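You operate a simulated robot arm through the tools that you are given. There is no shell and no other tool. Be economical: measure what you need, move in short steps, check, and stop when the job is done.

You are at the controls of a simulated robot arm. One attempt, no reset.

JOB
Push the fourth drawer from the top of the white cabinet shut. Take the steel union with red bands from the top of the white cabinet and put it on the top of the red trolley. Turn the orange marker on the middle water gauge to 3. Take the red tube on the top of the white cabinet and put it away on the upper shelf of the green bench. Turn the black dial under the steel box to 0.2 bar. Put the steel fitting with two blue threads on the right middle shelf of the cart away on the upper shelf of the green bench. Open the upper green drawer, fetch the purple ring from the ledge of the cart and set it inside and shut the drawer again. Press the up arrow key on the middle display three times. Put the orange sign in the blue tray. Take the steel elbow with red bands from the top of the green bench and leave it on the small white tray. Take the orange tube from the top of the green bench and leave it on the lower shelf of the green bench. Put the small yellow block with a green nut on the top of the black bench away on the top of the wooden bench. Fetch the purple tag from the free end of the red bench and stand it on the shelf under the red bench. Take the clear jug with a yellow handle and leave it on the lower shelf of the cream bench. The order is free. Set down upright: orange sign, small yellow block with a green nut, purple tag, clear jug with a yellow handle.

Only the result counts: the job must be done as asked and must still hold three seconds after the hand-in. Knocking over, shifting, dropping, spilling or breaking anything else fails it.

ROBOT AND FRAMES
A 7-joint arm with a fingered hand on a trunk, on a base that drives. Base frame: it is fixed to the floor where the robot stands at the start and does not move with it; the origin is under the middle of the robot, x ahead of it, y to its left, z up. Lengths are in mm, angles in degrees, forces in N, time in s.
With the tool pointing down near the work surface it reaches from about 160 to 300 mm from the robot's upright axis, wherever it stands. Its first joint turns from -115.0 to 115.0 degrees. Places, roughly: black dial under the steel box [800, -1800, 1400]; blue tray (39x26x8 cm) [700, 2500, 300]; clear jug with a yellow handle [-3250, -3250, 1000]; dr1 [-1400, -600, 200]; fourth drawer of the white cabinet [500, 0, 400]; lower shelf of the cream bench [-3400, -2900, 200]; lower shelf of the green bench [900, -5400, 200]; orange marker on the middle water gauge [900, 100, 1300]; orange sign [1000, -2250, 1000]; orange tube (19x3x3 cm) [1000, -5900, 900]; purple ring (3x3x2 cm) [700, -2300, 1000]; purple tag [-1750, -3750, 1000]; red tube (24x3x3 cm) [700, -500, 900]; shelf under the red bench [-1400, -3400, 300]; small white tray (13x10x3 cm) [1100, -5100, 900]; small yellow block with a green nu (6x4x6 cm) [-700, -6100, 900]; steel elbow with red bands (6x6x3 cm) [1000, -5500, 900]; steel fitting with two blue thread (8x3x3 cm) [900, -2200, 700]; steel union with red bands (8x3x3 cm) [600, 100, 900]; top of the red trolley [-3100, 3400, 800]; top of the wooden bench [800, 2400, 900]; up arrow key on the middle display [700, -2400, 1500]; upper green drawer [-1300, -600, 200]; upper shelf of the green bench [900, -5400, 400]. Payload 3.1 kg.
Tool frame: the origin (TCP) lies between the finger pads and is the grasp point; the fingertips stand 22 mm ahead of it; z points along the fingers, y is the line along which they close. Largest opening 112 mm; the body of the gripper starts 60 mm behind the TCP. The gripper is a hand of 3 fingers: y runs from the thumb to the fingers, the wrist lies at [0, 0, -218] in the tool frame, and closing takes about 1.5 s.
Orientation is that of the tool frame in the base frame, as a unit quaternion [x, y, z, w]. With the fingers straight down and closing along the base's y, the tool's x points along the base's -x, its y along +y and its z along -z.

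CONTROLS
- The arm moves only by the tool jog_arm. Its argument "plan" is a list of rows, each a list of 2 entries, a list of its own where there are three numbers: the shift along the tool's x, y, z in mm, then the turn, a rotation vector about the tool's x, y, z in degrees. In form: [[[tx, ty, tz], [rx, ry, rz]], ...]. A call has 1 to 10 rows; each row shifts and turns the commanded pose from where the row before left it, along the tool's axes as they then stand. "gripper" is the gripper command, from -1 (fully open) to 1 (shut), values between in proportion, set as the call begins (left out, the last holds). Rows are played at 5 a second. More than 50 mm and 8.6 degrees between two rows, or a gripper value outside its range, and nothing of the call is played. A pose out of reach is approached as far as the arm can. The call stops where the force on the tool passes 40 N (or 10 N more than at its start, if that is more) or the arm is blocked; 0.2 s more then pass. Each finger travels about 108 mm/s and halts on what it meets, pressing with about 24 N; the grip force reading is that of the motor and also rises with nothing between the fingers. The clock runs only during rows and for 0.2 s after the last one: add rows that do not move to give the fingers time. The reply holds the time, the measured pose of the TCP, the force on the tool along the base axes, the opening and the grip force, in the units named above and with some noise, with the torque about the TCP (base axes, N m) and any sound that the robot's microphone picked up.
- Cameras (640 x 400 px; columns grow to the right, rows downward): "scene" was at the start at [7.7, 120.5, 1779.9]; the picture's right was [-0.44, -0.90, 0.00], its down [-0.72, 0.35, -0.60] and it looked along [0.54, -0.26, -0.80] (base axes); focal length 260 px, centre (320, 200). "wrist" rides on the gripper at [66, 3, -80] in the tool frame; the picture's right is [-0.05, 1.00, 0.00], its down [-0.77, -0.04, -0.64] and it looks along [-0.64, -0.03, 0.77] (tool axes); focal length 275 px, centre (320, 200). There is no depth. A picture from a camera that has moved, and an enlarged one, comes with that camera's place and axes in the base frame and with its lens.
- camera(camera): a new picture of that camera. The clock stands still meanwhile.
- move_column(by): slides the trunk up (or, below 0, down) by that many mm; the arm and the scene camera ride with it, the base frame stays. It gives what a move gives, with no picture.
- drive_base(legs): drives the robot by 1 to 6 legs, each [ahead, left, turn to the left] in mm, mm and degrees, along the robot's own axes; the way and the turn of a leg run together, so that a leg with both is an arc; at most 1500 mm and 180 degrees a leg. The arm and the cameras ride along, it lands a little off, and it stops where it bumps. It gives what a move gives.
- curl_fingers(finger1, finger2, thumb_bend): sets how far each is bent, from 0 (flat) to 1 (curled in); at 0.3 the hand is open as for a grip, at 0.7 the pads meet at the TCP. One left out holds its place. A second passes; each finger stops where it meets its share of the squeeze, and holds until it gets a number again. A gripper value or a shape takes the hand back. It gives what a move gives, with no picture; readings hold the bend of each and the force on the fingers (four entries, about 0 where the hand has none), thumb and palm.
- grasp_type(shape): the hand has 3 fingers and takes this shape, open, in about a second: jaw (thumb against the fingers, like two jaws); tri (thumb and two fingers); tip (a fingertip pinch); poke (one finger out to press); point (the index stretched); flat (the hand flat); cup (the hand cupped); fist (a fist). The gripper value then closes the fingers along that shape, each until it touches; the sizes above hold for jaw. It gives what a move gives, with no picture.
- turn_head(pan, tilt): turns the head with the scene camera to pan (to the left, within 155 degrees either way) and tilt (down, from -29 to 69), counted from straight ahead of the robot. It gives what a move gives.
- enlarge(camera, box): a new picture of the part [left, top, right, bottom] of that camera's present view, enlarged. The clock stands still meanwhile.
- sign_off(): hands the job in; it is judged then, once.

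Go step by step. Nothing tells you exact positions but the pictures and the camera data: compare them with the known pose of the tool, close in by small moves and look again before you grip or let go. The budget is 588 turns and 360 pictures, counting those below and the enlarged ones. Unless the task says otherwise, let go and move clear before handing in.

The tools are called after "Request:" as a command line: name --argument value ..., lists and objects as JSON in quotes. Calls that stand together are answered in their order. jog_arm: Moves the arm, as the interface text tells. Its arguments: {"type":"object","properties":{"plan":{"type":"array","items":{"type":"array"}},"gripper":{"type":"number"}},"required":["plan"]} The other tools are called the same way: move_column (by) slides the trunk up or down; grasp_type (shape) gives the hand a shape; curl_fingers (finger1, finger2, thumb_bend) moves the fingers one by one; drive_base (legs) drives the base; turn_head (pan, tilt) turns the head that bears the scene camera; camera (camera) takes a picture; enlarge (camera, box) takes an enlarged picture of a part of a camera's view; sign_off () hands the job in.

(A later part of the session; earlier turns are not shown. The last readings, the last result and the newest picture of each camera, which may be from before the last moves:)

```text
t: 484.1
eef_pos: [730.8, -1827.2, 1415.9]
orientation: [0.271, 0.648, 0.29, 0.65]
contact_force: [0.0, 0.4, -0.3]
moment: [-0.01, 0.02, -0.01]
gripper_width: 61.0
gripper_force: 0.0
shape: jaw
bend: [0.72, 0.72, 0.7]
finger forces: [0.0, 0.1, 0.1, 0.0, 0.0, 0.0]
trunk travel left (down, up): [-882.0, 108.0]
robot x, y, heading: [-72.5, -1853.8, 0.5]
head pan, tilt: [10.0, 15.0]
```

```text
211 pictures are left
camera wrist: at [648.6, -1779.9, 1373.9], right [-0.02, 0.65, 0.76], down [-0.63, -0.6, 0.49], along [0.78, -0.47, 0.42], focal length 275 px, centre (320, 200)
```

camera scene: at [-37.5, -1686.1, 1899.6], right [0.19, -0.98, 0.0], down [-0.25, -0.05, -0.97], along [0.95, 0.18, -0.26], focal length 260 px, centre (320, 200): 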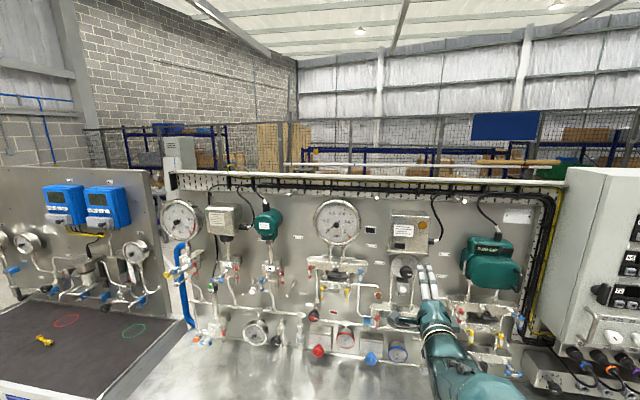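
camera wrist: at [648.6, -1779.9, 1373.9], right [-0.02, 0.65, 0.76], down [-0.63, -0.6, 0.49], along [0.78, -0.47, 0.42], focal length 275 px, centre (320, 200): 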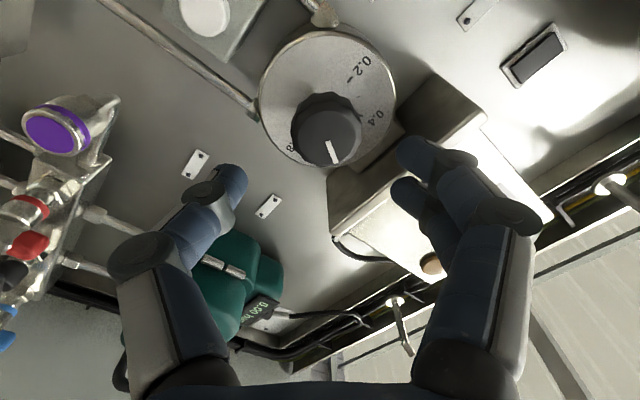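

I go back to the good grip position and close again.

Request:
jog_arm --plan '[[[-1, 5, 15], [0, 0, 0]], [[0, 0, 15], [0, 0, 0]], [[0, 0, 10], [0, 0, 0]], [[0, 0, 6], [0, 0, 0]]]'

Request:
jog_arm --plan '[[[0, 0, 0], [0, 0, 0]], [[0, 0, 0], [0, 0, 0]], [[0, 0, 0], [0, 0, 0]], [[0, 0, 0], [0, 0, 0]], [[0, 0, 0], [0, 0, 0]]]' --gripper 1

Request:
jog_arm --plan '[[[0, 0, 0], [0, 0, -8]], [[0, 0, 0], [0, 0, -8]], [[0, 0, 0], [0, 0, -8]], [[0, 0, 0], [0, 0, -8]], [[0, 0, 0], [0, 0, -8]], [[0, 0, 0], [0, 0, -8]], [[0, 0, 0], [0, 0, -8]], [[0, 0, 0], [0, 0, -8]], [[0, 0, 0], [0, 0, 0]]]'

Request:
enlarge --camera "scene" --box '[380, 210, 460, 260]'

```text
t: 485.1
eef_pos: [775.3, -1823.4, 1421.4]
orientation: [0.271, 0.649, 0.289, 0.65]
contact_force: [0.4, 0.3, -1.2]
moment: [-0.02, -0.02, 0.01]
gripper_width: 60.8
gripper_force: 0.1
shape: jaw
bend: [0.72, 0.72, 0.7]
finger forces: [0.0, 0.0, 0.0, 0.1, 0.0, 0.0]
trunk travel left (down, up): [-882.0, 108.0]
robot x, y, heading: [-63.9, -1854.8, 0.6]
head pan, tilt: [10.0, 15.0]
```

```text
t: 486.2
eef_pos: [774.8, -1822.3, 1421.4]
orientation: [0.269, 0.649, 0.289, 0.65]
contact_force: [-1.3, -0.1, -0.1]
moment: [0.03, 0.04, -0.03]
gripper_width: 19.8
gripper_force: 24.4
shape: jaw
bend: [0.72, 0.73, 0.7]
finger forces: [10.5, 10.1, 0.0, 0.1, 19.9, 0.0]
trunk travel left (down, up): [-882.0, 108.0]
robot x, y, heading: [-66.2, -1858.1, 0.8]
head pan, tilt: [10.0, 15.0]
```

```text
t: 488.2
eef_pos: [777.0, -1821.7, 1421.2]
orientation: [-0.115, 0.694, -0.099, 0.704]
contact_force: [0.1, 0.2, 0.2]
moment: [-0.01, 0.01, -0.02]
gripper_width: 10.2
gripper_force: 23.7
shape: jaw
bend: [0.76, 0.77, 0.74]
finger forces: [0.1, 0.1, 0.0, 0.1, 0.0, 0.0]
trunk travel left (down, up): [-882.0, 108.0]
robot x, y, heading: [-68.3, -1855.7, 0.9]
head pan, tilt: [10.0, 15.0]
```

```text
8.00 times, centred on (420, 235) of scene
camera zoom: at [-37.5, -1686.1, 1799.6], right [0.19, -0.98, 0.0], down [-0.25, -0.05, -0.97], along [0.95, 0.18, -0.26], focal length 2084 px, centre (-480, -80)
```

zoom: 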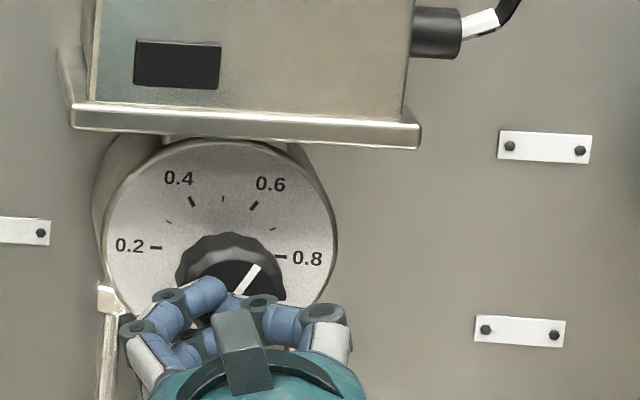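

The fingers slipped off the front; I regrip deeper.

Request:
jog_arm --plan '[[[0, 0, -15], [0, 0, 0]], [[0, 0, -15], [0, 0, 8.5]], [[0, 0, 0], [0, 0, 8.5]], [[0, 0, 0], [0, 0, 8.5]], [[0, 0, 0], [0, 0, 8.5]], [[0, 0, 0], [0, 0, 8.5]], [[0, 0, 0], [0, 0, 8.5]], [[0, 0, 0], [0, 0, 8.5]], [[0, 0, 0], [0, 0, 8.5]]]' --gripper -0.1

Request:
jog_arm --plan '[[[0, 0, 15], [0, 0, 0]], [[0, 0, 15], [0, 0, 0]], [[0, 0, 5], [0, 0, 0]], [[0, 0, 4], [0, 0, 0]]]'

Request:
camera --camera "wrist"

```text
t: 490.2
eef_pos: [745.7, -1824.8, 1421.5]
orientation: [0.294, 0.638, 0.313, 0.639]
contact_force: [-0.2, -0.3, -0.3]
moment: [0.03, -0.02, 0.02]
gripper_width: 61.2
gripper_force: 0.0
shape: jaw
bend: [0.72, 0.72, 0.7]
finger forces: [0.0, 0.0, 0.0, 0.1, 0.1, 0.0]
trunk travel left (down, up): [-882.0, 108.0]
robot x, y, heading: [-68.5, -1853.0, 0.8]
head pan, tilt: [10.0, 15.0]
```

```text
t: 491.2
eef_pos: [784.6, -1822.8, 1421.0]
orientation: [0.294, 0.639, 0.312, 0.639]
contact_force: [-0.1, 0.3, -0.7]
moment: [-0.03, 0.05, 0.0]
gripper_width: 60.8
gripper_force: 0.1
shape: jaw
bend: [0.72, 0.72, 0.7]
finger forces: [0.1, 0.1, 0.0, 0.0, 0.1, 0.0]
trunk travel left (down, up): [-882.0, 108.0]
robot x, y, heading: [-65.6, -1854.2, 0.6]
head pan, tilt: [10.0, 15.0]
```

```text
209 pictures are left
camera wrist: at [703.0, -1772.2, 1382.6], right [-0.02, 0.6, 0.8], down [-0.63, -0.63, 0.45], along [0.78, -0.49, 0.39], focal length 275 px, centre (320, 200)
```

wrist: 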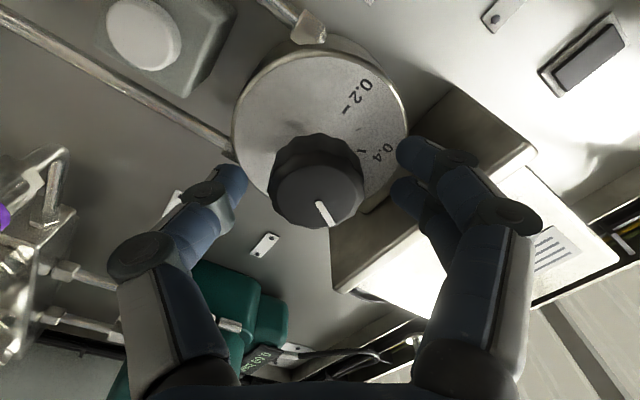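

Now the knob face is level with the grip point. A touch deeper, close and turn.

Request:
jog_arm --plan '[[[0, 0, 3], [0, 0, 0]], [[0, 0, 0], [0, 0, 0]], [[0, 0, 0], [0, 0, 0]], [[0, 0, 0], [0, 0, 0]], [[0, 0, 0], [0, 0, 0]], [[0, 0, 0], [0, 0, 0]]]' --gripper 1

Request:
jog_arm --plan '[[[0, 0, 0], [0, 0, -7]], [[0, 0, 0], [0, 0, -7]], [[0, 0, 0], [0, 0, -7]], [[0, 0, 0], [0, 0, -7]], [[0, 0, 0], [0, 0, -7]], [[0, 0, 0], [0, 0, -7]], [[0, 0, 0], [0, 0, -7]], [[0, 0, 0], [0, 0, -7]], [[0, 0, 0], [0, 0, -7]], [[0, 0, 0], [0, 0, 0]]]'

Request:
enlarge --camera "scene" --box '[380, 210, 460, 260]'

```text
t: 492.6
eef_pos: [787.7, -1820.9, 1420.0]
orientation: [0.293, 0.639, 0.312, 0.639]
contact_force: [-3.6, 1.3, -3.4]
moment: [0.04, 0.07, 0.02]
gripper_width: 28.7
gripper_force: 23.7
shape: jaw
bend: [0.73, 0.74, 0.7]
finger forces: [9.6, 11.1, 0.0, 0.0, 22.0, 0.0]
trunk travel left (down, up): [-882.0, 108.0]
robot x, y, heading: [-70.9, -1858.0, 0.4]
head pan, tilt: [10.0, 15.0]
```

```text
t: 494.4
eef_pos: [787.9, -1827.5, 1416.3]
orientation: [-0.028, 0.708, -0.018, 0.705]
contact_force: [-8.0, -3.1, -7.4]
moment: [-0.01, 0.14, 0.0]
gripper_width: 29.8
gripper_force: 24.1
shape: jaw
bend: [0.73, 0.74, 0.7]
finger forces: [12.1, 12.0, 0.0, 0.0, 23.5, 0.0]
trunk travel left (down, up): [-882.0, 108.0]
robot x, y, heading: [-73.1, -1856.5, 0.7]
head pan, tilt: [10.0, 15.0]
stopped in row 8: the force on the tool passed its limit at 40 N (the readings are from after the stop); the commanded pose is now the measured one
```

```text
8.00 times, centred on (420, 235) of scene
camera zoom: at [-37.8, -1686.9, 1800.3], right [0.18, -0.98, 0.0], down [-0.25, -0.05, -0.97], along [0.95, 0.18, -0.26], focal length 2084 px, centre (-480, -80)
```

zoom: 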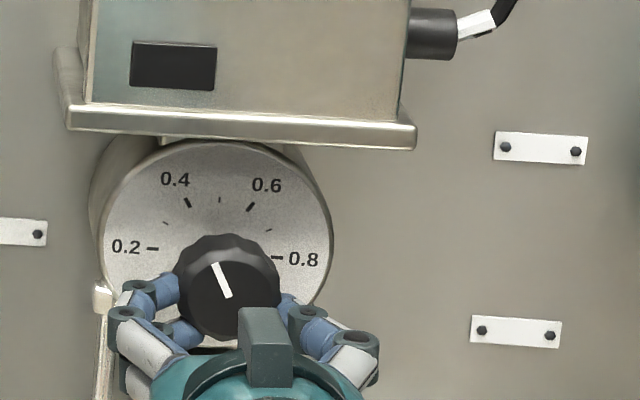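

Mark at ~0.45. I continue turning in smaller batches.

Request:
jog_arm --plan '[[[0, 0, 0], [0, 0, 0]], [[0, 0, 0], [0, 0, -6]], [[0, 0, 0], [0, 0, -6]], [[0, 0, 0], [0, 0, -6]], [[0, 0, 0], [0, 0, -6]], [[0, 0, 0], [0, 0, -6]], [[0, 0, 0], [0, 0, 0]]]'

Request:
enlarge --camera "scene" --box '[380, 210, 460, 260]'

```text
t: 496.1
eef_pos: [788.9, -1831.9, 1416.0]
orientation: [-0.21, 0.676, -0.199, 0.677]
contact_force: [-11.1, -11.4, -18.3]
moment: [0.11, 0.36, -0.18]
gripper_width: 30.1
gripper_force: 23.9
shape: jaw
bend: [0.73, 0.74, 0.7]
finger forces: [19.2, 12.4, 0.0, 0.0, 26.4, 0.0]
trunk travel left (down, up): [-882.0, 108.0]
robot x, y, heading: [-68.0, -1856.4, 0.5]
head pan, tilt: [10.0, 15.0]
```

```text
8.00 times, centred on (420, 235) of scene
camera zoom: at [-37.0, -1691.8, 1800.1], right [0.18, -0.98, 0.0], down [-0.25, -0.04, -0.97], along [0.95, 0.18, -0.26], focal length 2084 px, centre (-480, -80)
```

zoom: 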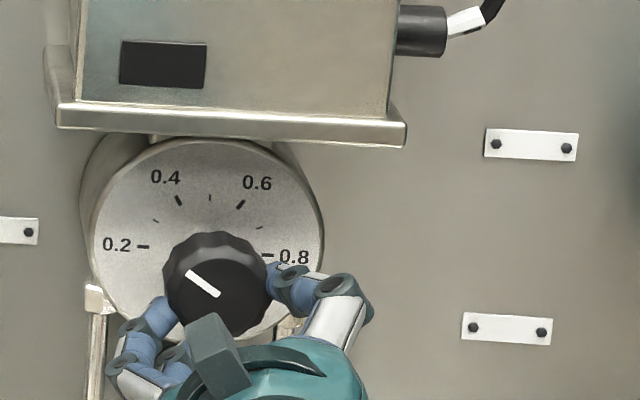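

Mark at ~0.32, about 38° to go. I slide off, roll back and regrip for the last stretch.

Request:
jog_arm --plan '[[[0, 0, 0], [0, 0, 0]], [[0, 0, -8], [0, 0, 0]], [[0, 0, -10], [0, 0, 0]], [[0, 0, -15], [0, 0, 0]], [[0, 0, -15], [0, 0, 0]]]'

Request:
jog_arm --plan '[[[0, 0, 0], [0, 0, 8.5]], [[0, 0, 0], [0, 0, 8.5]], [[0, 0, 0], [0, 0, 8.5]], [[0, 0, 0], [0, 0, 8.5]], [[0, 0, 0], [0, 0, 8.5]], [[0, 0, 0], [0, 0, 8.5]]]' --gripper -0.1

Request:
camera --camera "wrist"

Request:
enlarge --camera "scene" --box '[380, 210, 460, 260]'

```text
t: 497.2
eef_pos: [742.2, -1824.0, 1416.4]
orientation: [-0.21, 0.675, -0.198, 0.679]
contact_force: [-0.3, 0.0, 0.4]
moment: [-0.03, -0.01, 0.01]
gripper_width: 14.1
gripper_force: 23.9
shape: jaw
bend: [0.76, 0.78, 0.76]
finger forces: [0.1, 0.0, 0.0, 0.0, 0.0, 0.0]
trunk travel left (down, up): [-882.0, 108.0]
robot x, y, heading: [-68.8, -1854.2, 0.7]
head pan, tilt: [10.0, 15.0]
```

```text
t: 498.6
eef_pos: [739.9, -1824.9, 1416.5]
orientation: [0.101, 0.699, 0.114, 0.698]
contact_force: [0.6, -0.1, -0.1]
moment: [0.01, 0.03, -0.01]
gripper_width: 60.9
gripper_force: 0.0
shape: jaw
bend: [0.72, 0.72, 0.7]
finger forces: [0.1, 0.0, 0.0, 0.0, 0.1, 0.1]
trunk travel left (down, up): [-882.0, 108.0]
robot x, y, heading: [-67.9, -1855.7, 0.5]
head pan, tilt: [10.0, 15.0]
```

```text
206 pictures are left
camera wrist: at [658.7, -1805.4, 1356.3], right [-0.02, 0.94, 0.34], down [-0.63, -0.28, 0.72], along [0.78, -0.21, 0.6], focal length 275 px, centre (320, 200)
```

wrist: 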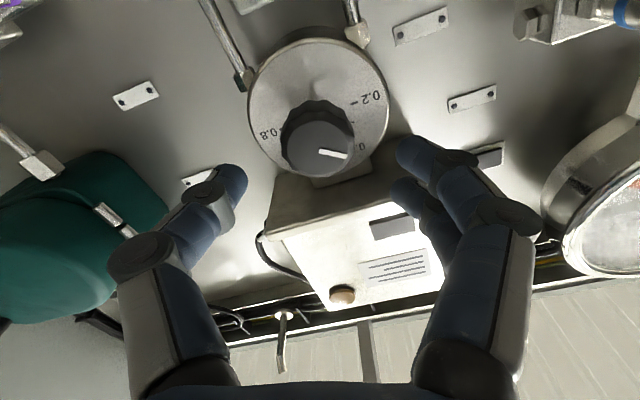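

```text
8.00 times, centred on (420, 235) of scene
camera zoom: at [-37.5, -1686.5, 1799.6], right [0.18, -0.98, 0.0], down [-0.25, -0.05, -0.97], along [0.95, 0.18, -0.26], focal length 2084 px, centre (-480, -80)
```

zoom: 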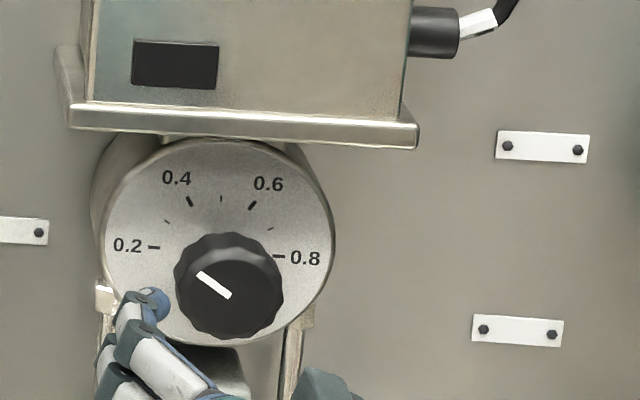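

Regrip and turn the last 36°.

Request:
jog_arm --plan '[[[-3, 3, 15], [0, 0, 0]], [[0, 0, 15], [0, 0, 0]], [[0, 0, 10], [0, 0, 0]], [[0, 0, 7], [0, 0, 0]]]'

Request:
jog_arm --plan '[[[0, 0, 0], [0, 0, 0]], [[0, 0, 0], [0, 0, 0]], [[0, 0, 0], [0, 0, 0]], [[0, 0, 0], [0, 0, 0]], [[0, 0, 0], [0, 0, 0]]]' --gripper 1

Request:
jog_arm --plan '[[[0, 0, 0], [0, 0, -7]], [[0, 0, 0], [0, 0, -7]], [[0, 0, 0], [0, 0, -7]], [[0, 0, 0], [0, 0, -7]], [[0, 0, 0], [0, 0, -7]], [[0, 0, 0], [0, 0, 0]]]'

Request:
enlarge --camera "scene" --box '[380, 210, 460, 260]'

```text
t: 499.6
eef_pos: [787.1, -1824.7, 1420.4]
orientation: [0.1, 0.7, 0.112, 0.698]
contact_force: [-0.8, 0.3, 0.0]
moment: [-0.05, 0.02, -0.03]
gripper_width: 61.0
gripper_force: 0.0
shape: jaw
bend: [0.72, 0.72, 0.7]
finger forces: [0.0, 0.0, 0.0, 0.0, 0.0, 0.1]
trunk travel left (down, up): [-882.0, 108.0]
robot x, y, heading: [-68.0, -1855.9, 0.7]
head pan, tilt: [10.0, 15.0]
```

```text
t: 500.9
eef_pos: [786.7, -1823.4, 1420.9]
orientation: [0.1, 0.7, 0.112, 0.698]
contact_force: [-0.3, 0.3, -1.8]
moment: [0.02, 0.0, -0.01]
gripper_width: 30.5
gripper_force: 24.0
shape: jaw
bend: [0.73, 0.73, 0.7]
finger forces: [9.9, 11.3, 0.1, 0.0, 21.8, 0.1]
trunk travel left (down, up): [-882.0, 108.0]
robot x, y, heading: [-67.6, -1857.6, 0.5]
head pan, tilt: [10.0, 15.0]
```

```text
t: 502.2
eef_pos: [787.2, -1827.0, 1419.4]
orientation: [-0.115, 0.699, -0.103, 0.698]
contact_force: [-11.8, -5.6, -20.9]
moment: [0.1, 0.3, -0.14]
gripper_width: 30.3
gripper_force: 24.5
shape: jaw
bend: [0.73, 0.73, 0.7]
finger forces: [17.4, 12.0, 0.1, 0.0, 26.4, 0.0]
trunk travel left (down, up): [-882.0, 108.0]
robot x, y, heading: [-66.2, -1856.0, 0.8]
head pan, tilt: [10.0, 15.0]
```

```text
8.00 times, centred on (420, 235) of scene
camera zoom: at [-36.9, -1689.1, 1799.7], right [0.18, -0.98, 0.0], down [-0.25, -0.05, -0.97], along [0.95, 0.18, -0.26], focal length 2084 px, centre (-480, -80)
```

zoom: 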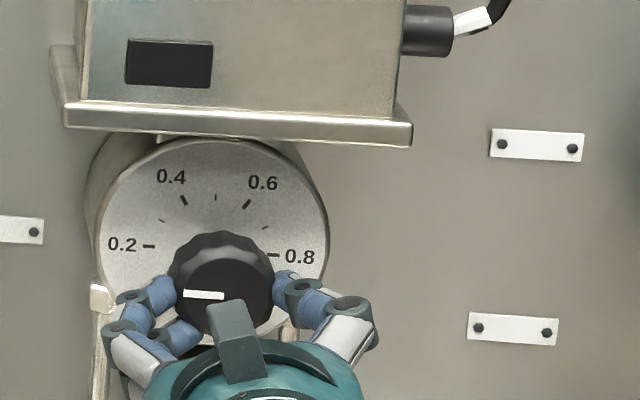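

The mark lies on 0.2. I slide off axially and verify.

Request:
jog_arm --plan '[[[0, 0, 0], [0, 0, -1]], [[0, 0, -8], [0, 0, 0]], [[0, 0, -10], [0, 0, 0]], [[0, 0, -15], [0, 0, 0]], [[0, 0, -25], [0, 0, 0]], [[0, 0, -40], [0, 0, 0]]]'

Request:
enlarge --camera "scene" --box '[380, 210, 460, 260]'

```text
t: 503.6
eef_pos: [681.8, -1822.0, 1426.1]
orientation: [-0.122, 0.695, -0.109, 0.701]
contact_force: [-1.5, 0.6, 0.3]
moment: [0.03, 0.03, -0.01]
gripper_width: 14.4
gripper_force: 23.7
shape: jaw
bend: [0.75, 0.77, 0.77]
finger forces: [0.0, 0.0, 0.0, 0.0, 0.1, 0.0]
trunk travel left (down, up): [-882.0, 108.0]
robot x, y, heading: [-71.3, -1857.3, 0.7]
head pan, tilt: [10.0, 15.0]
```

```text
8.00 times, centred on (420, 235) of scene
camera zoom: at [-44.0, -1684.5, 1799.6], right [0.18, -0.98, 0.0], down [-0.25, -0.05, -0.97], along [0.95, 0.18, -0.26], focal length 2084 px, centre (-480, -80)
```

zoom: 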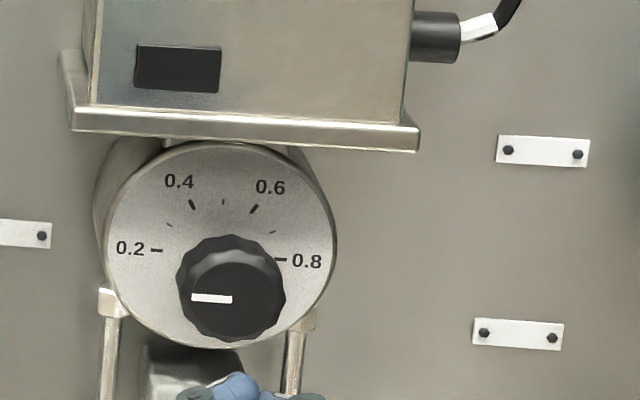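

The dial reads 0.2. Now the fitting on the cart's right middle shelf: I back off, move right and lower for a look.

Request:
drive_base --legs '[[-450, -450, 0]]'

Request:
move_column --by -400

Request:
move_column --by -300

Request:
turn_head --pan 0 --tilt 10

Request:
camera --camera "scene"

```text
t: 507.2
eef_pos: [240.1, -2273.2, 1422.8]
orientation: [-0.121, 0.696, -0.108, 0.699]
contact_force: [0.9, -0.4, 0.0]
moment: [-0.02, 0.01, 0.01]
gripper_width: 14.4
gripper_force: 24.3
shape: jaw
bend: [0.75, 0.77, 0.77]
finger forces: [0.1, 0.0, 0.0, 0.0, 0.0, 0.0]
trunk travel left (down, up): [-882.0, 108.0]
robot x, y, heading: [-521.4, -2310.6, 0.6]
head pan, tilt: [10.0, 15.0]
```

```text
t: 511.0
eef_pos: [239.9, -2273.5, 1022.8]
orientation: [-0.122, 0.697, -0.107, 0.699]
contact_force: [-0.4, 0.4, 0.4]
moment: [0.01, -0.01, -0.02]
gripper_width: 14.8
gripper_force: 23.3
shape: jaw
bend: [0.75, 0.77, 0.77]
finger forces: [0.0, 0.0, 0.0, 0.1, 0.0, 0.0]
trunk travel left (down, up): [-482.0, 508.0]
robot x, y, heading: [-517.3, -2311.8, 0.8]
head pan, tilt: [10.0, 15.0]
```

```text
t: 514.0
eef_pos: [240.1, -2273.2, 722.7]
orientation: [-0.123, 0.696, -0.108, 0.699]
contact_force: [-1.2, -0.3, 0.5]
moment: [-0.01, 0.01, 0.03]
gripper_width: 14.4
gripper_force: 24.4
shape: jaw
bend: [0.75, 0.77, 0.77]
finger forces: [0.0, 0.1, 0.1, 0.1, 0.1, 0.0]
trunk travel left (down, up): [-182.0, 808.0]
robot x, y, heading: [-521.1, -2306.3, 1.0]
head pan, tilt: [10.0, 15.0]
```

```text
t: 514.8
eef_pos: [241.4, -2272.5, 722.4]
orientation: [-0.122, 0.696, -0.108, 0.699]
contact_force: [-0.6, 0.9, -0.2]
moment: [0.01, -0.02, 0.01]
gripper_width: 14.2
gripper_force: 24.1
shape: jaw
bend: [0.75, 0.77, 0.77]
finger forces: [0.0, 0.0, 0.1, 0.1, 0.0, 0.0]
trunk travel left (down, up): [-182.0, 808.0]
robot x, y, heading: [-515.9, -2305.0, 0.8]
head pan, tilt: [0.0, 10.0]
```

```text
202 pictures are left
camera scene: at [-484.7, -2154.2, 1107.7], right [0.02, -1.0, 0.0], down [-0.17, 0.0, -0.98], along [0.98, 0.01, -0.17], focal length 260 px, centre (320, 200)
```

scene: 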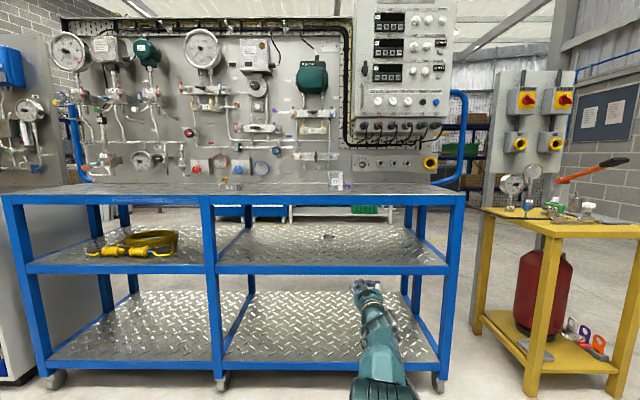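

The fitting is on the middle shelf near (885,-2184,665). I enlarge it.

Request:
enlarge --camera "scene" --box '[288, 215, 368, 265]'

```text
8.00 times, centred on (328, 240) of scene
camera zoom: at [-484.7, -2154.2, 1107.7], right [0.02, -1.0, 0.0], down [-0.17, 0.0, -0.98], along [0.98, 0.01, -0.17], focal length 2084 px, centre (256, -120)
```

zoom: 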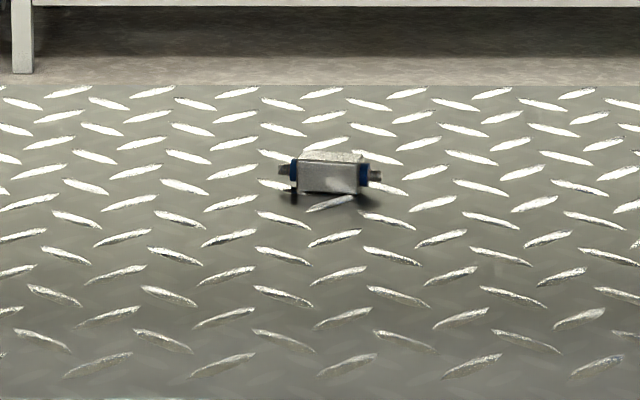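

The fitting's axis runs left-right; I'll grip it by its ends with the hand tilted 45° down. I set that pose and open.

Request:
jog_arm --plan '[[[0, 0, 0], [0, 0, 6.3]], [[0, 0, 0], [0, 0, 6.3]], [[0, 0, 0], [0, 0, 6.3]], [[0, 0, 0], [0, 7.5, 0]], [[0, 0, 0], [0, 7.5, 0]], [[0, 0, 0], [0, 7.5, 0]], [[0, 0, 0], [0, 7.5, 0]], [[0, 0, 0], [0, 7.5, 0]], [[0, 0, 0], [0, 7.5, 0]]]' --gripper -1

Request:
camera --camera "wrist"

Request:
camera --camera "scene"

```text
t: 516.8
eef_pos: [233.6, -2274.0, 717.3]
orientation: [-0.01, 0.911, 0.006, 0.413]
contact_force: [0.1, 0.0, -0.4]
moment: [0.01, -0.03, 0.02]
gripper_width: 112.1
gripper_force: 0.0
shape: jaw
bend: [0.3, 0.3, 0.3]
finger forces: [0.0, 0.0, 0.0, 0.0, 0.1, 0.1]
out of reach, approached as far as the arm can: row 6, 9
trunk travel left (down, up): [-182.0, 808.0]
robot x, y, heading: [-518.4, -2306.3, 0.8]
head pan, tilt: [0.0, 10.0]
```

```text
200 pictures are left
camera wrist: at [128.4, -2273.6, 723.4], right [0.01, 1.0, 0.04], down [0.03, -0.04, 1.0], along [1.0, -0.01, -0.03], focal length 275 px, centre (320, 200)
```

wrist: 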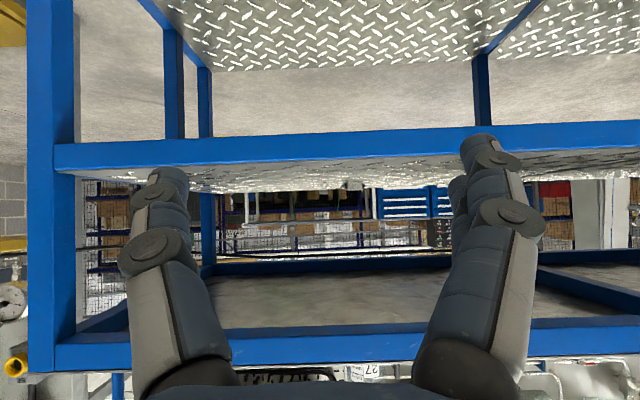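

```text
199 pictures are left
camera scene: at [-484.7, -2154.4, 1107.8], right [0.01, -1.0, 0.0], down [-0.17, 0.0, -0.98], along [0.98, 0.01, -0.17], focal length 260 px, centre (320, 200)
```

scene: 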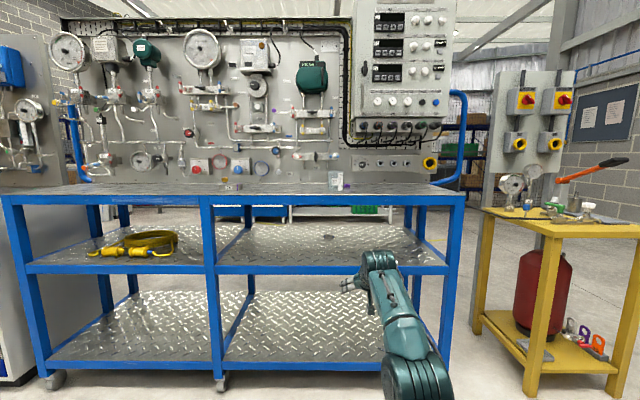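

Clearance under the cart top looks fine. I drive in toward the fitting and check.

Request:
move_column --by -20

Request:
drive_base --legs '[[0, 75, -0.8], [500, 0, 0]]'

Request:
camera --camera "wrist"

Request:
camera --camera "scene"

```text
t: 517.4
eef_pos: [233.5, -2273.1, 697.9]
orientation: [-0.009, 0.911, 0.006, 0.413]
contact_force: [0.6, 0.0, -0.7]
moment: [-0.01, 0.01, -0.02]
gripper_width: 112.0
gripper_force: 0.0
shape: jaw
bend: [0.3, 0.3, 0.3]
finger forces: [0.0, 0.1, 0.0, 0.0, 0.0, 0.0]
trunk travel left (down, up): [-162.0, 828.0]
robot x, y, heading: [-518.5, -2312.4, 0.7]
head pan, tilt: [0.0, 10.0]
```

```text
t: 521.0
eef_pos: [730.4, -2211.6, 699.2]
orientation: [-0.001, 0.911, 0.003, 0.413]
contact_force: [-0.1, -0.1, -0.2]
moment: [0.0, 0.03, -0.02]
gripper_width: 112.1
gripper_force: 0.1
shape: jaw
bend: [0.3, 0.3, 0.3]
finger forces: [0.0, 0.0, 0.1, 0.1, 0.0, 0.0]
trunk travel left (down, up): [-162.0, 828.0]
robot x, y, heading: [-19.8, -2232.9, -0.1]
head pan, tilt: [0.0, 10.0]
```

```text
198 pictures are left
camera wrist: at [626.2, -2209.4, 703.6], right [0.03, 1.0, 0.04], down [0.03, -0.04, 1.0], along [1.0, -0.03, -0.03], focal length 275 px, centre (320, 200)
```

wrist: 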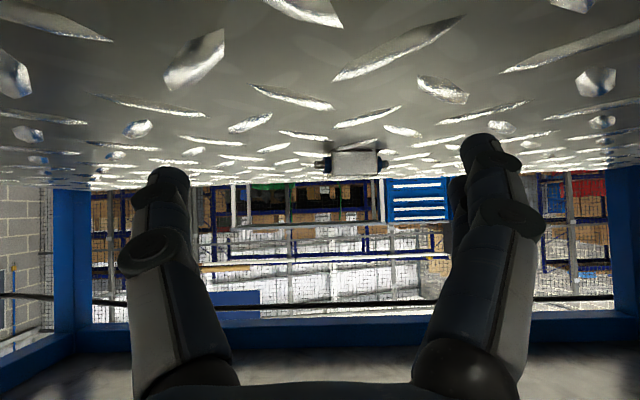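

```text
197 pictures are left
camera scene: at [14.9, -2079.9, 1087.8], right [0.0, -1.0, 0.0], down [-0.17, 0.0, -0.98], along [0.98, 0.0, -0.17], focal length 260 px, centre (320, 200)
```

scene: 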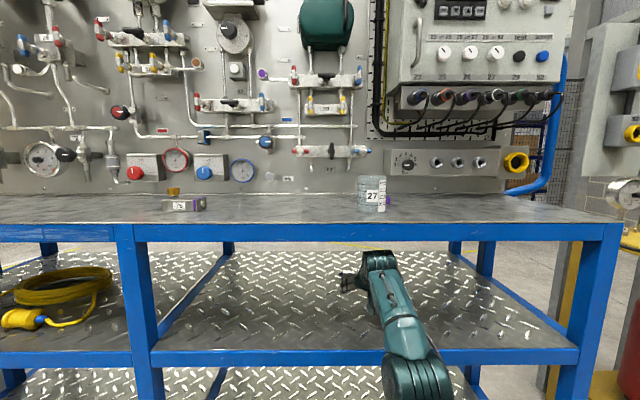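

I shift sideways to centre on the fitting and drive closer.

Request:
jog_arm --plan '[[[0, 23, 0], [0, 0, 0]]]'

Request:
drive_base --legs '[[90, 0, 0]]'

Request:
camera --camera "wrist"

```text
t: 521.4
eef_pos: [732.2, -2188.1, 698.4]
orientation: [0.0, 0.91, 0.002, 0.414]
contact_force: [0.3, -1.0, -0.3]
moment: [-0.01, 0.0, 0.01]
gripper_width: 112.1
gripper_force: 0.0
shape: jaw
bend: [0.3, 0.3, 0.3]
finger forces: [0.0, 0.0, 0.0, 0.1, 0.0, 0.1]
trunk travel left (down, up): [-162.0, 828.0]
robot x, y, heading: [-19.7, -2234.8, 0.1]
head pan, tilt: [0.0, 10.0]
```

```text
t: 522.5
eef_pos: [821.2, -2187.6, 697.5]
orientation: [-0.002, 0.911, 0.004, 0.413]
contact_force: [-0.3, -0.5, -1.1]
moment: [-0.02, 0.0, -0.02]
gripper_width: 112.0
gripper_force: 0.1
shape: jaw
bend: [0.3, 0.3, 0.3]
finger forces: [0.0, 0.0, 0.0, 0.0, 0.1, 0.1]
trunk travel left (down, up): [-162.0, 828.0]
robot x, y, heading: [67.9, -2229.5, -0.2]
head pan, tilt: [0.0, 10.0]
```

```text
196 pictures are left
camera wrist: at [716.6, -2186.0, 703.4], right [0.03, 1.0, 0.04], down [0.03, -0.04, 1.0], along [1.0, -0.03, -0.03], focal length 275 px, centre (320, 200)
```

wrist: 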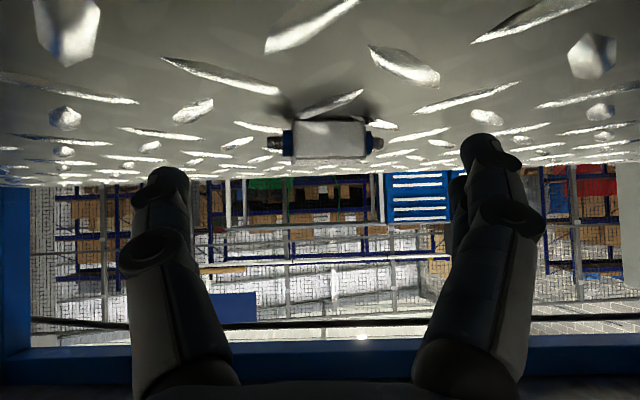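

Centred; 45 mm further in.

Request:
drive_base --legs '[[45, 0, 0]]'

Request:
camera --camera "wrist"

```text
t: 523.4
eef_pos: [865.9, -2187.8, 698.1]
orientation: [-0.002, 0.911, 0.003, 0.413]
contact_force: [0.5, -1.2, -0.6]
moment: [0.0, -0.02, -0.01]
gripper_width: 112.1
gripper_force: 0.0
shape: jaw
bend: [0.3, 0.3, 0.3]
finger forces: [0.0, 0.0, 0.1, 0.0, 0.0, 0.0]
trunk travel left (down, up): [-162.0, 828.0]
robot x, y, heading: [113.3, -2230.3, 0.1]
head pan, tilt: [0.0, 10.0]
```

```text
195 pictures are left
camera wrist: at [760.9, -2186.2, 703.4], right [0.03, 1.0, 0.04], down [0.03, -0.04, 1.0], along [1.0, -0.03, -0.03], focal length 275 px, centre (320, 200)
```

wrist: 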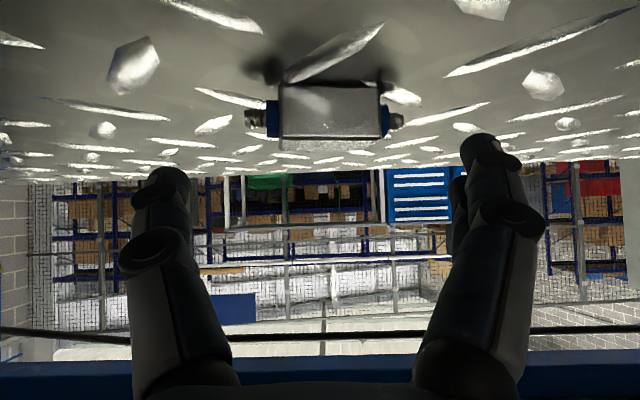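

The fitting is straight along the tool axis, about 25 mm ahead. I advance and watch forces.

Request:
jog_arm --plan '[[[0, 1, 10], [0, 0, 0]], [[0, 0, 8], [0, 0, 0]], [[0, 0, 5], [0, 0, 0]]]'

Request:
camera --camera "wrist"

```text
t: 524.2
eef_pos: [878.3, -2186.7, 681.2]
orientation: [-0.001, 0.911, 0.002, 0.412]
contact_force: [0.0, -0.2, -0.2]
moment: [0.04, 0.02, 0.05]
gripper_width: 112.0
gripper_force: 0.0
shape: jaw
bend: [0.3, 0.3, 0.3]
finger forces: [0.1, 0.0, 0.0, 0.1, 0.0, 0.1]
out of reach, approached as far as the arm can: row 2
trunk travel left (down, up): [-162.0, 828.0]
robot x, y, heading: [113.9, -2230.4, 0.1]
head pan, tilt: [0.0, 10.0]
```

```text
194 pictures are left
camera wrist: at [773.3, -2185.5, 685.7], right [0.03, 1.0, 0.04], down [0.03, -0.04, 1.0], along [1.0, -0.03, -0.03], focal length 275 px, centre (320, 200)
```

wrist: 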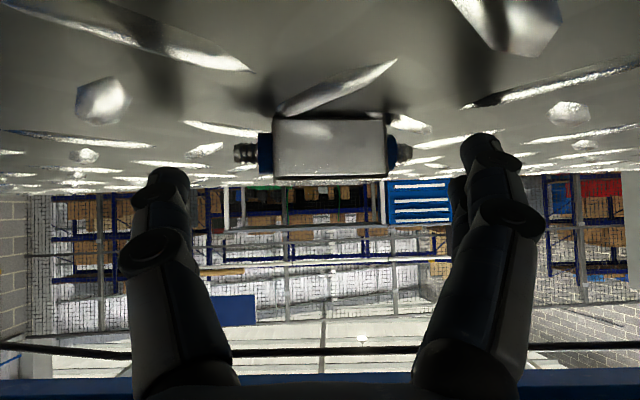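

Almost there: 8 mm ahead, 3 mm down, then close.

Request:
drive_base --legs '[[9, 0, 0]]'

Request:
move_column --by -3

Request:
jog_arm --plan '[[[0, 0, 0], [0, 0, 0]], [[0, 0, 0], [0, 0, 0]], [[0, 0, 0], [0, 0, 0]], [[0, 0, 0], [0, 0, 0]], [[0, 0, 0], [0, 0, 0]]]' --gripper 1

Request:
camera --camera "wrist"

```text
t: 524.9
eef_pos: [887.5, -2186.6, 680.1]
orientation: [-0.001, 0.911, 0.002, 0.413]
contact_force: [0.9, 0.0, 0.0]
moment: [0.0, 0.01, 0.03]
gripper_width: 112.0
gripper_force: 0.0
shape: jaw
bend: [0.3, 0.3, 0.3]
finger forces: [0.0, 0.0, 0.0, 0.0, 0.0, 0.1]
trunk travel left (down, up): [-162.0, 828.0]
robot x, y, heading: [120.1, -2234.1, 0.2]
head pan, tilt: [0.0, 10.0]
```

```text
t: 525.5
eef_pos: [888.3, -2186.2, 677.5]
orientation: [0.0, 0.911, 0.001, 0.413]
contact_force: [0.2, -0.2, -0.5]
moment: [-0.01, 0.02, 0.02]
gripper_width: 112.0
gripper_force: 0.1
shape: jaw
bend: [0.3, 0.3, 0.3]
finger forces: [0.0, 0.0, 0.0, 0.1, 0.0, 0.0]
trunk travel left (down, up): [-159.0, 831.0]
robot x, y, heading: [120.5, -2233.9, -0.3]
head pan, tilt: [0.0, 10.0]
```

```text
t: 526.6
eef_pos: [886.6, -2187.2, 677.5]
orientation: [-0.001, 0.911, 0.003, 0.413]
contact_force: [-0.3, -0.1, 0.1]
moment: [-0.01, 0.01, -0.01]
gripper_width: 0.6
gripper_force: 23.7
shape: jaw
bend: [0.75, 0.66, 0.74]
finger forces: [0.1, 0.0, 0.1, 0.1, 0.0, 0.1]
trunk travel left (down, up): [-159.0, 831.0]
robot x, y, heading: [121.5, -2231.5, -0.1]
head pan, tilt: [0.0, 10.0]
```

```text
193 pictures are left
camera wrist: at [782.2, -2185.3, 682.7], right [0.03, 1.0, 0.04], down [0.03, -0.04, 1.0], along [1.0, -0.03, -0.03], focal length 275 px, centre (320, 200)
```

wrist: 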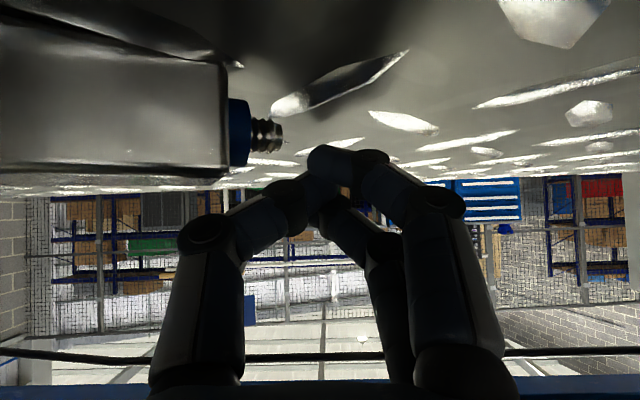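

The fitting was squeezed out toward me and right, still on the shelf. I raise, back out and look again.

Request:
move_column --by 45

Request:
camera --camera "scene"

Request:
drive_base --legs '[[-200, 0, 0]]'

Request:
jog_arm --plan '[[[0, 0, 0], [0, 0, 0]], [[0, 0, 0], [0, 0, 0]], [[0, 0, 0], [0, 0, 0]], [[0, 0, 0], [0, 0, 0]]]' --gripper -1

Request:
camera --camera "wrist"

Request:
enlarge --camera "scene" --box '[280, 230, 440, 330]'

```text
t: 527.5
eef_pos: [886.3, -2187.2, 722.3]
orientation: [-0.002, 0.911, 0.003, 0.413]
contact_force: [0.0, 0.9, -0.7]
moment: [0.01, -0.01, -0.01]
gripper_width: 0.3
gripper_force: 24.1
shape: jaw
bend: [0.75, 0.66, 0.74]
finger forces: [0.1, 0.0, 0.0, 0.1, 0.1, 0.0]
trunk travel left (down, up): [-204.0, 786.0]
robot x, y, heading: [121.9, -2233.5, -0.0]
head pan, tilt: [0.0, 10.0]
```

```text
192 pictures are left
camera scene: at [157.9, -2080.1, 1129.8], right [0.0, -1.0, 0.0], down [-0.17, 0.0, -0.98], along [0.98, 0.0, -0.17], focal length 260 px, centre (320, 200)
```

scene: 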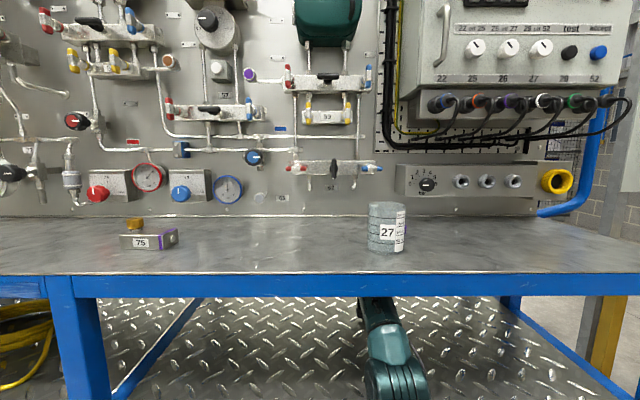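

```text
t: 529.1
eef_pos: [688.1, -2188.8, 722.1]
orientation: [0.001, 0.91, 0.001, 0.414]
contact_force: [-0.1, 0.1, 0.1]
moment: [-0.01, -0.01, 0.01]
gripper_width: 0.8
gripper_force: 23.8
shape: jaw
bend: [0.75, 0.66, 0.74]
finger forces: [0.0, 0.0, 0.0, 0.0, 0.0, 0.1]
trunk travel left (down, up): [-204.0, 786.0]
robot x, y, heading: [-77.8, -2231.6, -0.1]
head pan, tilt: [0.0, 10.0]
```

```text
t: 530.1
eef_pos: [689.2, -2188.4, 723.9]
orientation: [-0.001, 0.911, 0.002, 0.413]
contact_force: [0.3, 0.4, 0.1]
moment: [0.01, 0.0, 0.01]
gripper_width: 111.9
gripper_force: 0.0
shape: jaw
bend: [0.3, 0.3, 0.3]
finger forces: [0.1, 0.0, 0.0, 0.0, 0.0, 0.1]
trunk travel left (down, up): [-204.0, 786.0]
robot x, y, heading: [-78.3, -2234.0, -0.2]
head pan, tilt: [0.0, 10.0]
```

```text
191 pictures are left
camera wrist: at [583.3, -2186.3, 727.7], right [0.03, 1.0, 0.04], down [0.03, -0.04, 1.0], along [1.0, -0.03, -0.03], focal length 275 px, centre (320, 200)
```

wrist: 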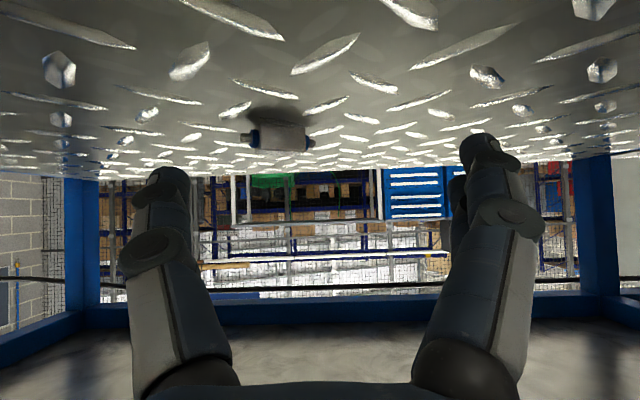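

```text
4.00 times, centred on (360, 280) of scene
camera zoom: at [-40.8, -2079.6, 1129.8], right [0.0, -1.0, 0.0], down [-0.17, 0.0, -0.98], along [0.98, 0.0, -0.17], focal length 1042 px, centre (160, -120)
```

zoom: 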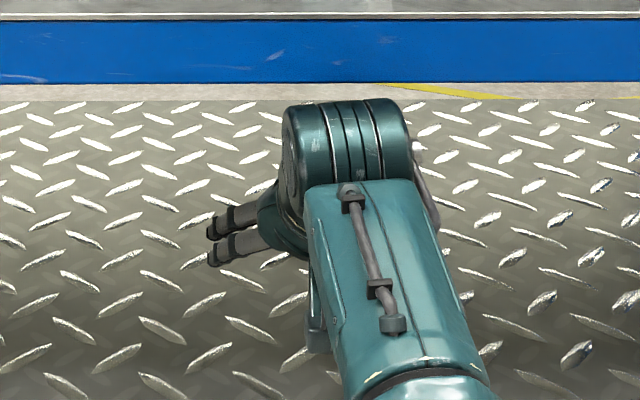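

The fitting now lies near (853,-2233). An end grip is unstable, so I'll swivel it: with closed fingers I push its right end forward to turn its axis, then grip across the body.

Request:
drive_base --legs '[[0, -76, 0]]'

Request:
jog_arm --plan '[[[0, 0, 0], [0, 0, 0]], [[0, 0, 0], [0, 0, 0]], [[0, 0, 0], [0, 0, 0]], [[0, 0, 0], [0, 0, 0]], [[0, 0, 0], [0, 0, 0]], [[0, 0, 0], [0, 0, 0]]]' --gripper 1

Request:
move_column --by -40

Request:
drive_base --legs '[[95, 0, 0]]'

Request:
camera --camera "wrist"

```text
t: 531.2
eef_pos: [688.1, -2264.7, 723.4]
orientation: [0.0, 0.911, 0.002, 0.413]
contact_force: [-0.1, 0.1, -0.4]
moment: [0.01, 0.0, 0.0]
gripper_width: 112.0
gripper_force: 0.1
shape: jaw
bend: [0.3, 0.3, 0.3]
finger forces: [0.1, 0.0, 0.0, 0.0, 0.0, 0.0]
trunk travel left (down, up): [-204.0, 786.0]
robot x, y, heading: [-75.0, -2309.6, -0.1]
head pan, tilt: [0.0, 10.0]
```

```text
t: 532.6
eef_pos: [688.5, -2264.1, 722.9]
orientation: [-0.001, 0.911, 0.003, 0.412]
contact_force: [-0.3, 0.0, 0.1]
moment: [-0.02, 0.01, -0.02]
gripper_width: 0.1
gripper_force: 23.9
shape: jaw
bend: [0.66, 0.66, 0.74]
finger forces: [0.0, 0.1, 0.1, 0.0, 0.0, 0.1]
trunk travel left (down, up): [-204.0, 786.0]
robot x, y, heading: [-74.6, -2310.9, -0.1]
head pan, tilt: [0.0, 10.0]
```

```text
t: 533.4
eef_pos: [688.9, -2264.7, 683.3]
orientation: [-0.001, 0.911, 0.003, 0.413]
contact_force: [0.6, -0.1, -0.4]
moment: [-0.01, 0.03, 0.02]
gripper_width: 0.0
gripper_force: 23.9
shape: jaw
bend: [0.66, 0.66, 0.74]
finger forces: [0.0, 0.0, 0.0, 0.1, 0.0, 0.0]
trunk travel left (down, up): [-164.0, 826.0]
robot x, y, heading: [-75.1, -2306.3, -0.0]
head pan, tilt: [0.0, 10.0]
```

```text
t: 534.5
eef_pos: [785.0, -2263.7, 682.5]
orientation: [-0.001, 0.911, 0.002, 0.413]
contact_force: [0.8, -0.1, 0.0]
moment: [-0.01, 0.01, 0.01]
gripper_width: 0.0
gripper_force: 23.5
shape: jaw
bend: [0.66, 0.66, 0.74]
finger forces: [0.1, 0.0, 0.1, 0.0, 0.0, 0.1]
trunk travel left (down, up): [-164.0, 826.0]
robot x, y, heading: [18.9, -2312.3, -0.1]
head pan, tilt: [0.0, 10.0]
```

```text
189 pictures are left
camera wrist: at [680.0, -2261.9, 687.7], right [0.03, 1.0, 0.04], down [0.03, -0.04, 1.0], along [1.0, -0.02, -0.03], focal length 275 px, centre (320, 200)
```

wrist: 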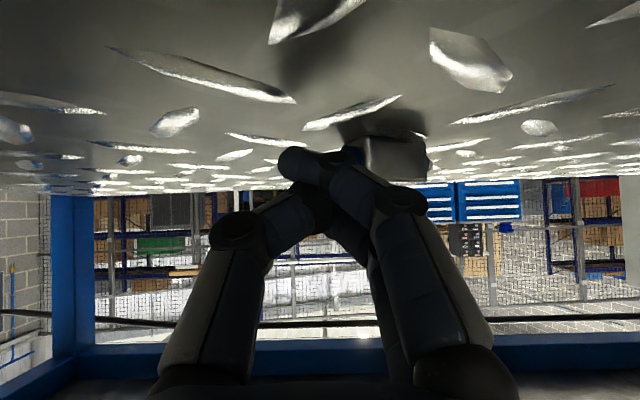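

Fingers are behind the right end. I push forward ~75 mm in small rows.

Request:
jog_arm --plan '[[[-6.6, 0, 7.5], [0, 0, 0]], [[-6.6, 0, 7.5], [0, 0, 0]], [[-6.6, 0, 7.5], [0, 0, 0]], [[-6.6, 0, 7.5], [0, 0, 0]], [[-6.6, 0, 7.5], [0, 0, 0]], [[-6.6, 0, 7.5], [0, 0, 0]]]'

Request:
camera --camera "wrist"

```text
t: 535.9
eef_pos: [793.7, -2263.8, 670.5]
orientation: [-0.003, 0.908, 0.004, 0.419]
contact_force: [0.8, 7.2, 20.3]
moment: [-0.14, -0.07, 0.06]
gripper_width: 0.0
gripper_force: 24.0
shape: jaw
bend: [0.71, 0.66, 0.75]
finger forces: [24.1, 0.0, 0.1, 0.1, 0.1, 0.0]
out of reach, approached as far as the arm can: row 1, 2, 3, 4, 5, 6
trunk travel left (down, up): [-164.0, 826.0]
robot x, y, heading: [24.9, -2309.0, -0.1]
head pan, tilt: [0.0, 10.0]
```

```text
188 pictures are left
camera wrist: at [688.3, -2262.4, 673.5], right [0.02, 1.0, 0.04], down [0.02, -0.04, 1.0], along [1.0, -0.02, -0.02], focal length 275 px, centre (320, 200)
```

wrist: 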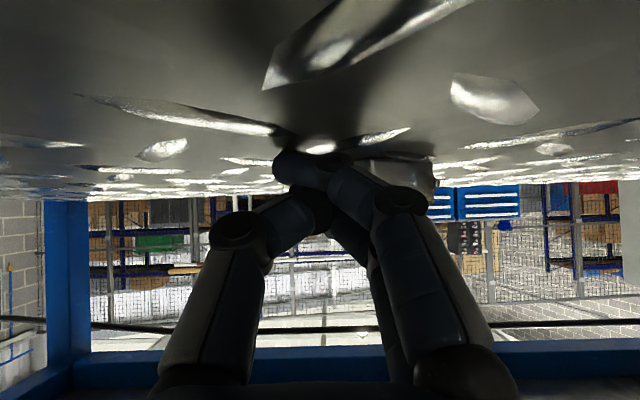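

Arm at its limit and touching the shelf; I raise 14 mm and push by driving instead.

Request:
move_column --by 14

Request:
drive_base --legs '[[65, 0, 0]]'

Request:
camera --camera "wrist"

```text
t: 536.5
eef_pos: [795.0, -2266.9, 675.8]
orientation: [-0.001, 0.911, 0.002, 0.412]
contact_force: [-0.3, 0.7, 0.5]
moment: [0.0, -0.01, 0.01]
gripper_width: 0.0
gripper_force: 24.4
shape: jaw
bend: [0.67, 0.66, 0.75]
finger forces: [0.0, 0.0, 0.0, 0.0, 0.0, 0.1]
trunk travel left (down, up): [-178.0, 812.0]
robot x, y, heading: [21.4, -2312.1, 0.0]
head pan, tilt: [0.0, 10.0]
```

```text
t: 537.5
eef_pos: [858.2, -2265.4, 678.3]
orientation: [-0.001, 0.911, 0.002, 0.413]
contact_force: [-0.5, 0.1, 0.9]
moment: [-0.01, -0.02, 0.03]
gripper_width: 0.1
gripper_force: 24.9
shape: jaw
bend: [0.67, 0.66, 0.75]
finger forces: [0.0, 0.1, 0.1, 0.0, 0.1, 0.0]
trunk travel left (down, up): [-178.0, 812.0]
robot x, y, heading: [82.0, -2310.4, 0.1]
head pan, tilt: [0.0, 10.0]
```

```text
187 pictures are left
camera wrist: at [752.7, -2264.8, 682.9], right [0.03, 1.0, 0.04], down [0.03, -0.04, 1.0], along [1.0, -0.02, -0.03], focal length 275 px, centre (320, 200)
```

wrist: 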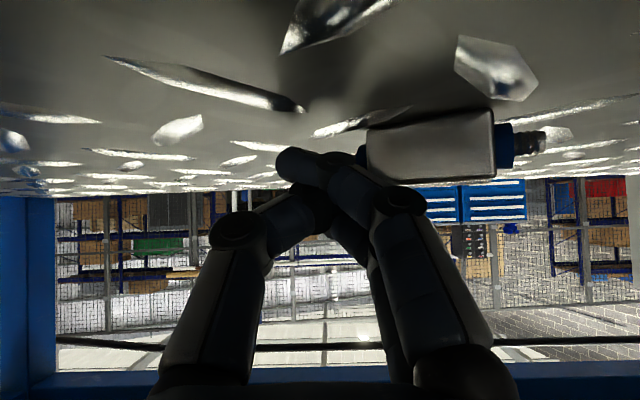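

It has turned about 25°. Another 35 mm push.

Request:
drive_base --legs '[[38, 0, 0]]'

Request:
camera --camera "wrist"

```text
t: 538.4
eef_pos: [895.5, -2267.2, 678.0]
orientation: [-0.001, 0.91, 0.002, 0.414]
contact_force: [-0.4, -0.2, -0.1]
moment: [0.02, -0.02, 0.01]
gripper_width: 0.0
gripper_force: 23.9
shape: jaw
bend: [0.67, 0.66, 0.75]
finger forces: [0.0, 0.0, 0.0, 0.1, 0.0, 0.0]
trunk travel left (down, up): [-178.0, 812.0]
robot x, y, heading: [123.3, -2307.5, -0.1]
head pan, tilt: [0.0, 10.0]
```

```text
186 pictures are left
camera wrist: at [790.9, -2265.1, 682.8], right [0.03, 1.0, 0.04], down [0.03, -0.04, 1.0], along [1.0, -0.02, -0.03], focal length 275 px, centre (320, 200)
```

wrist: 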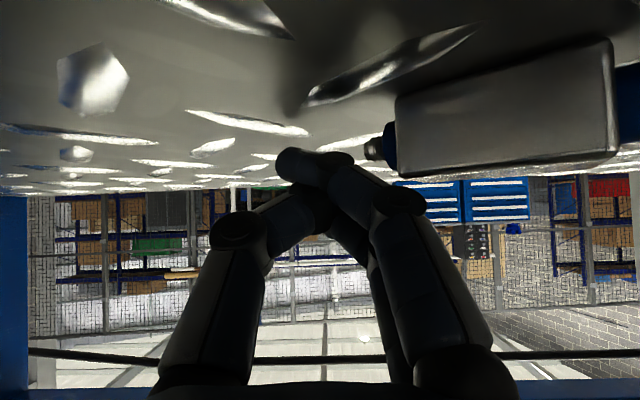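

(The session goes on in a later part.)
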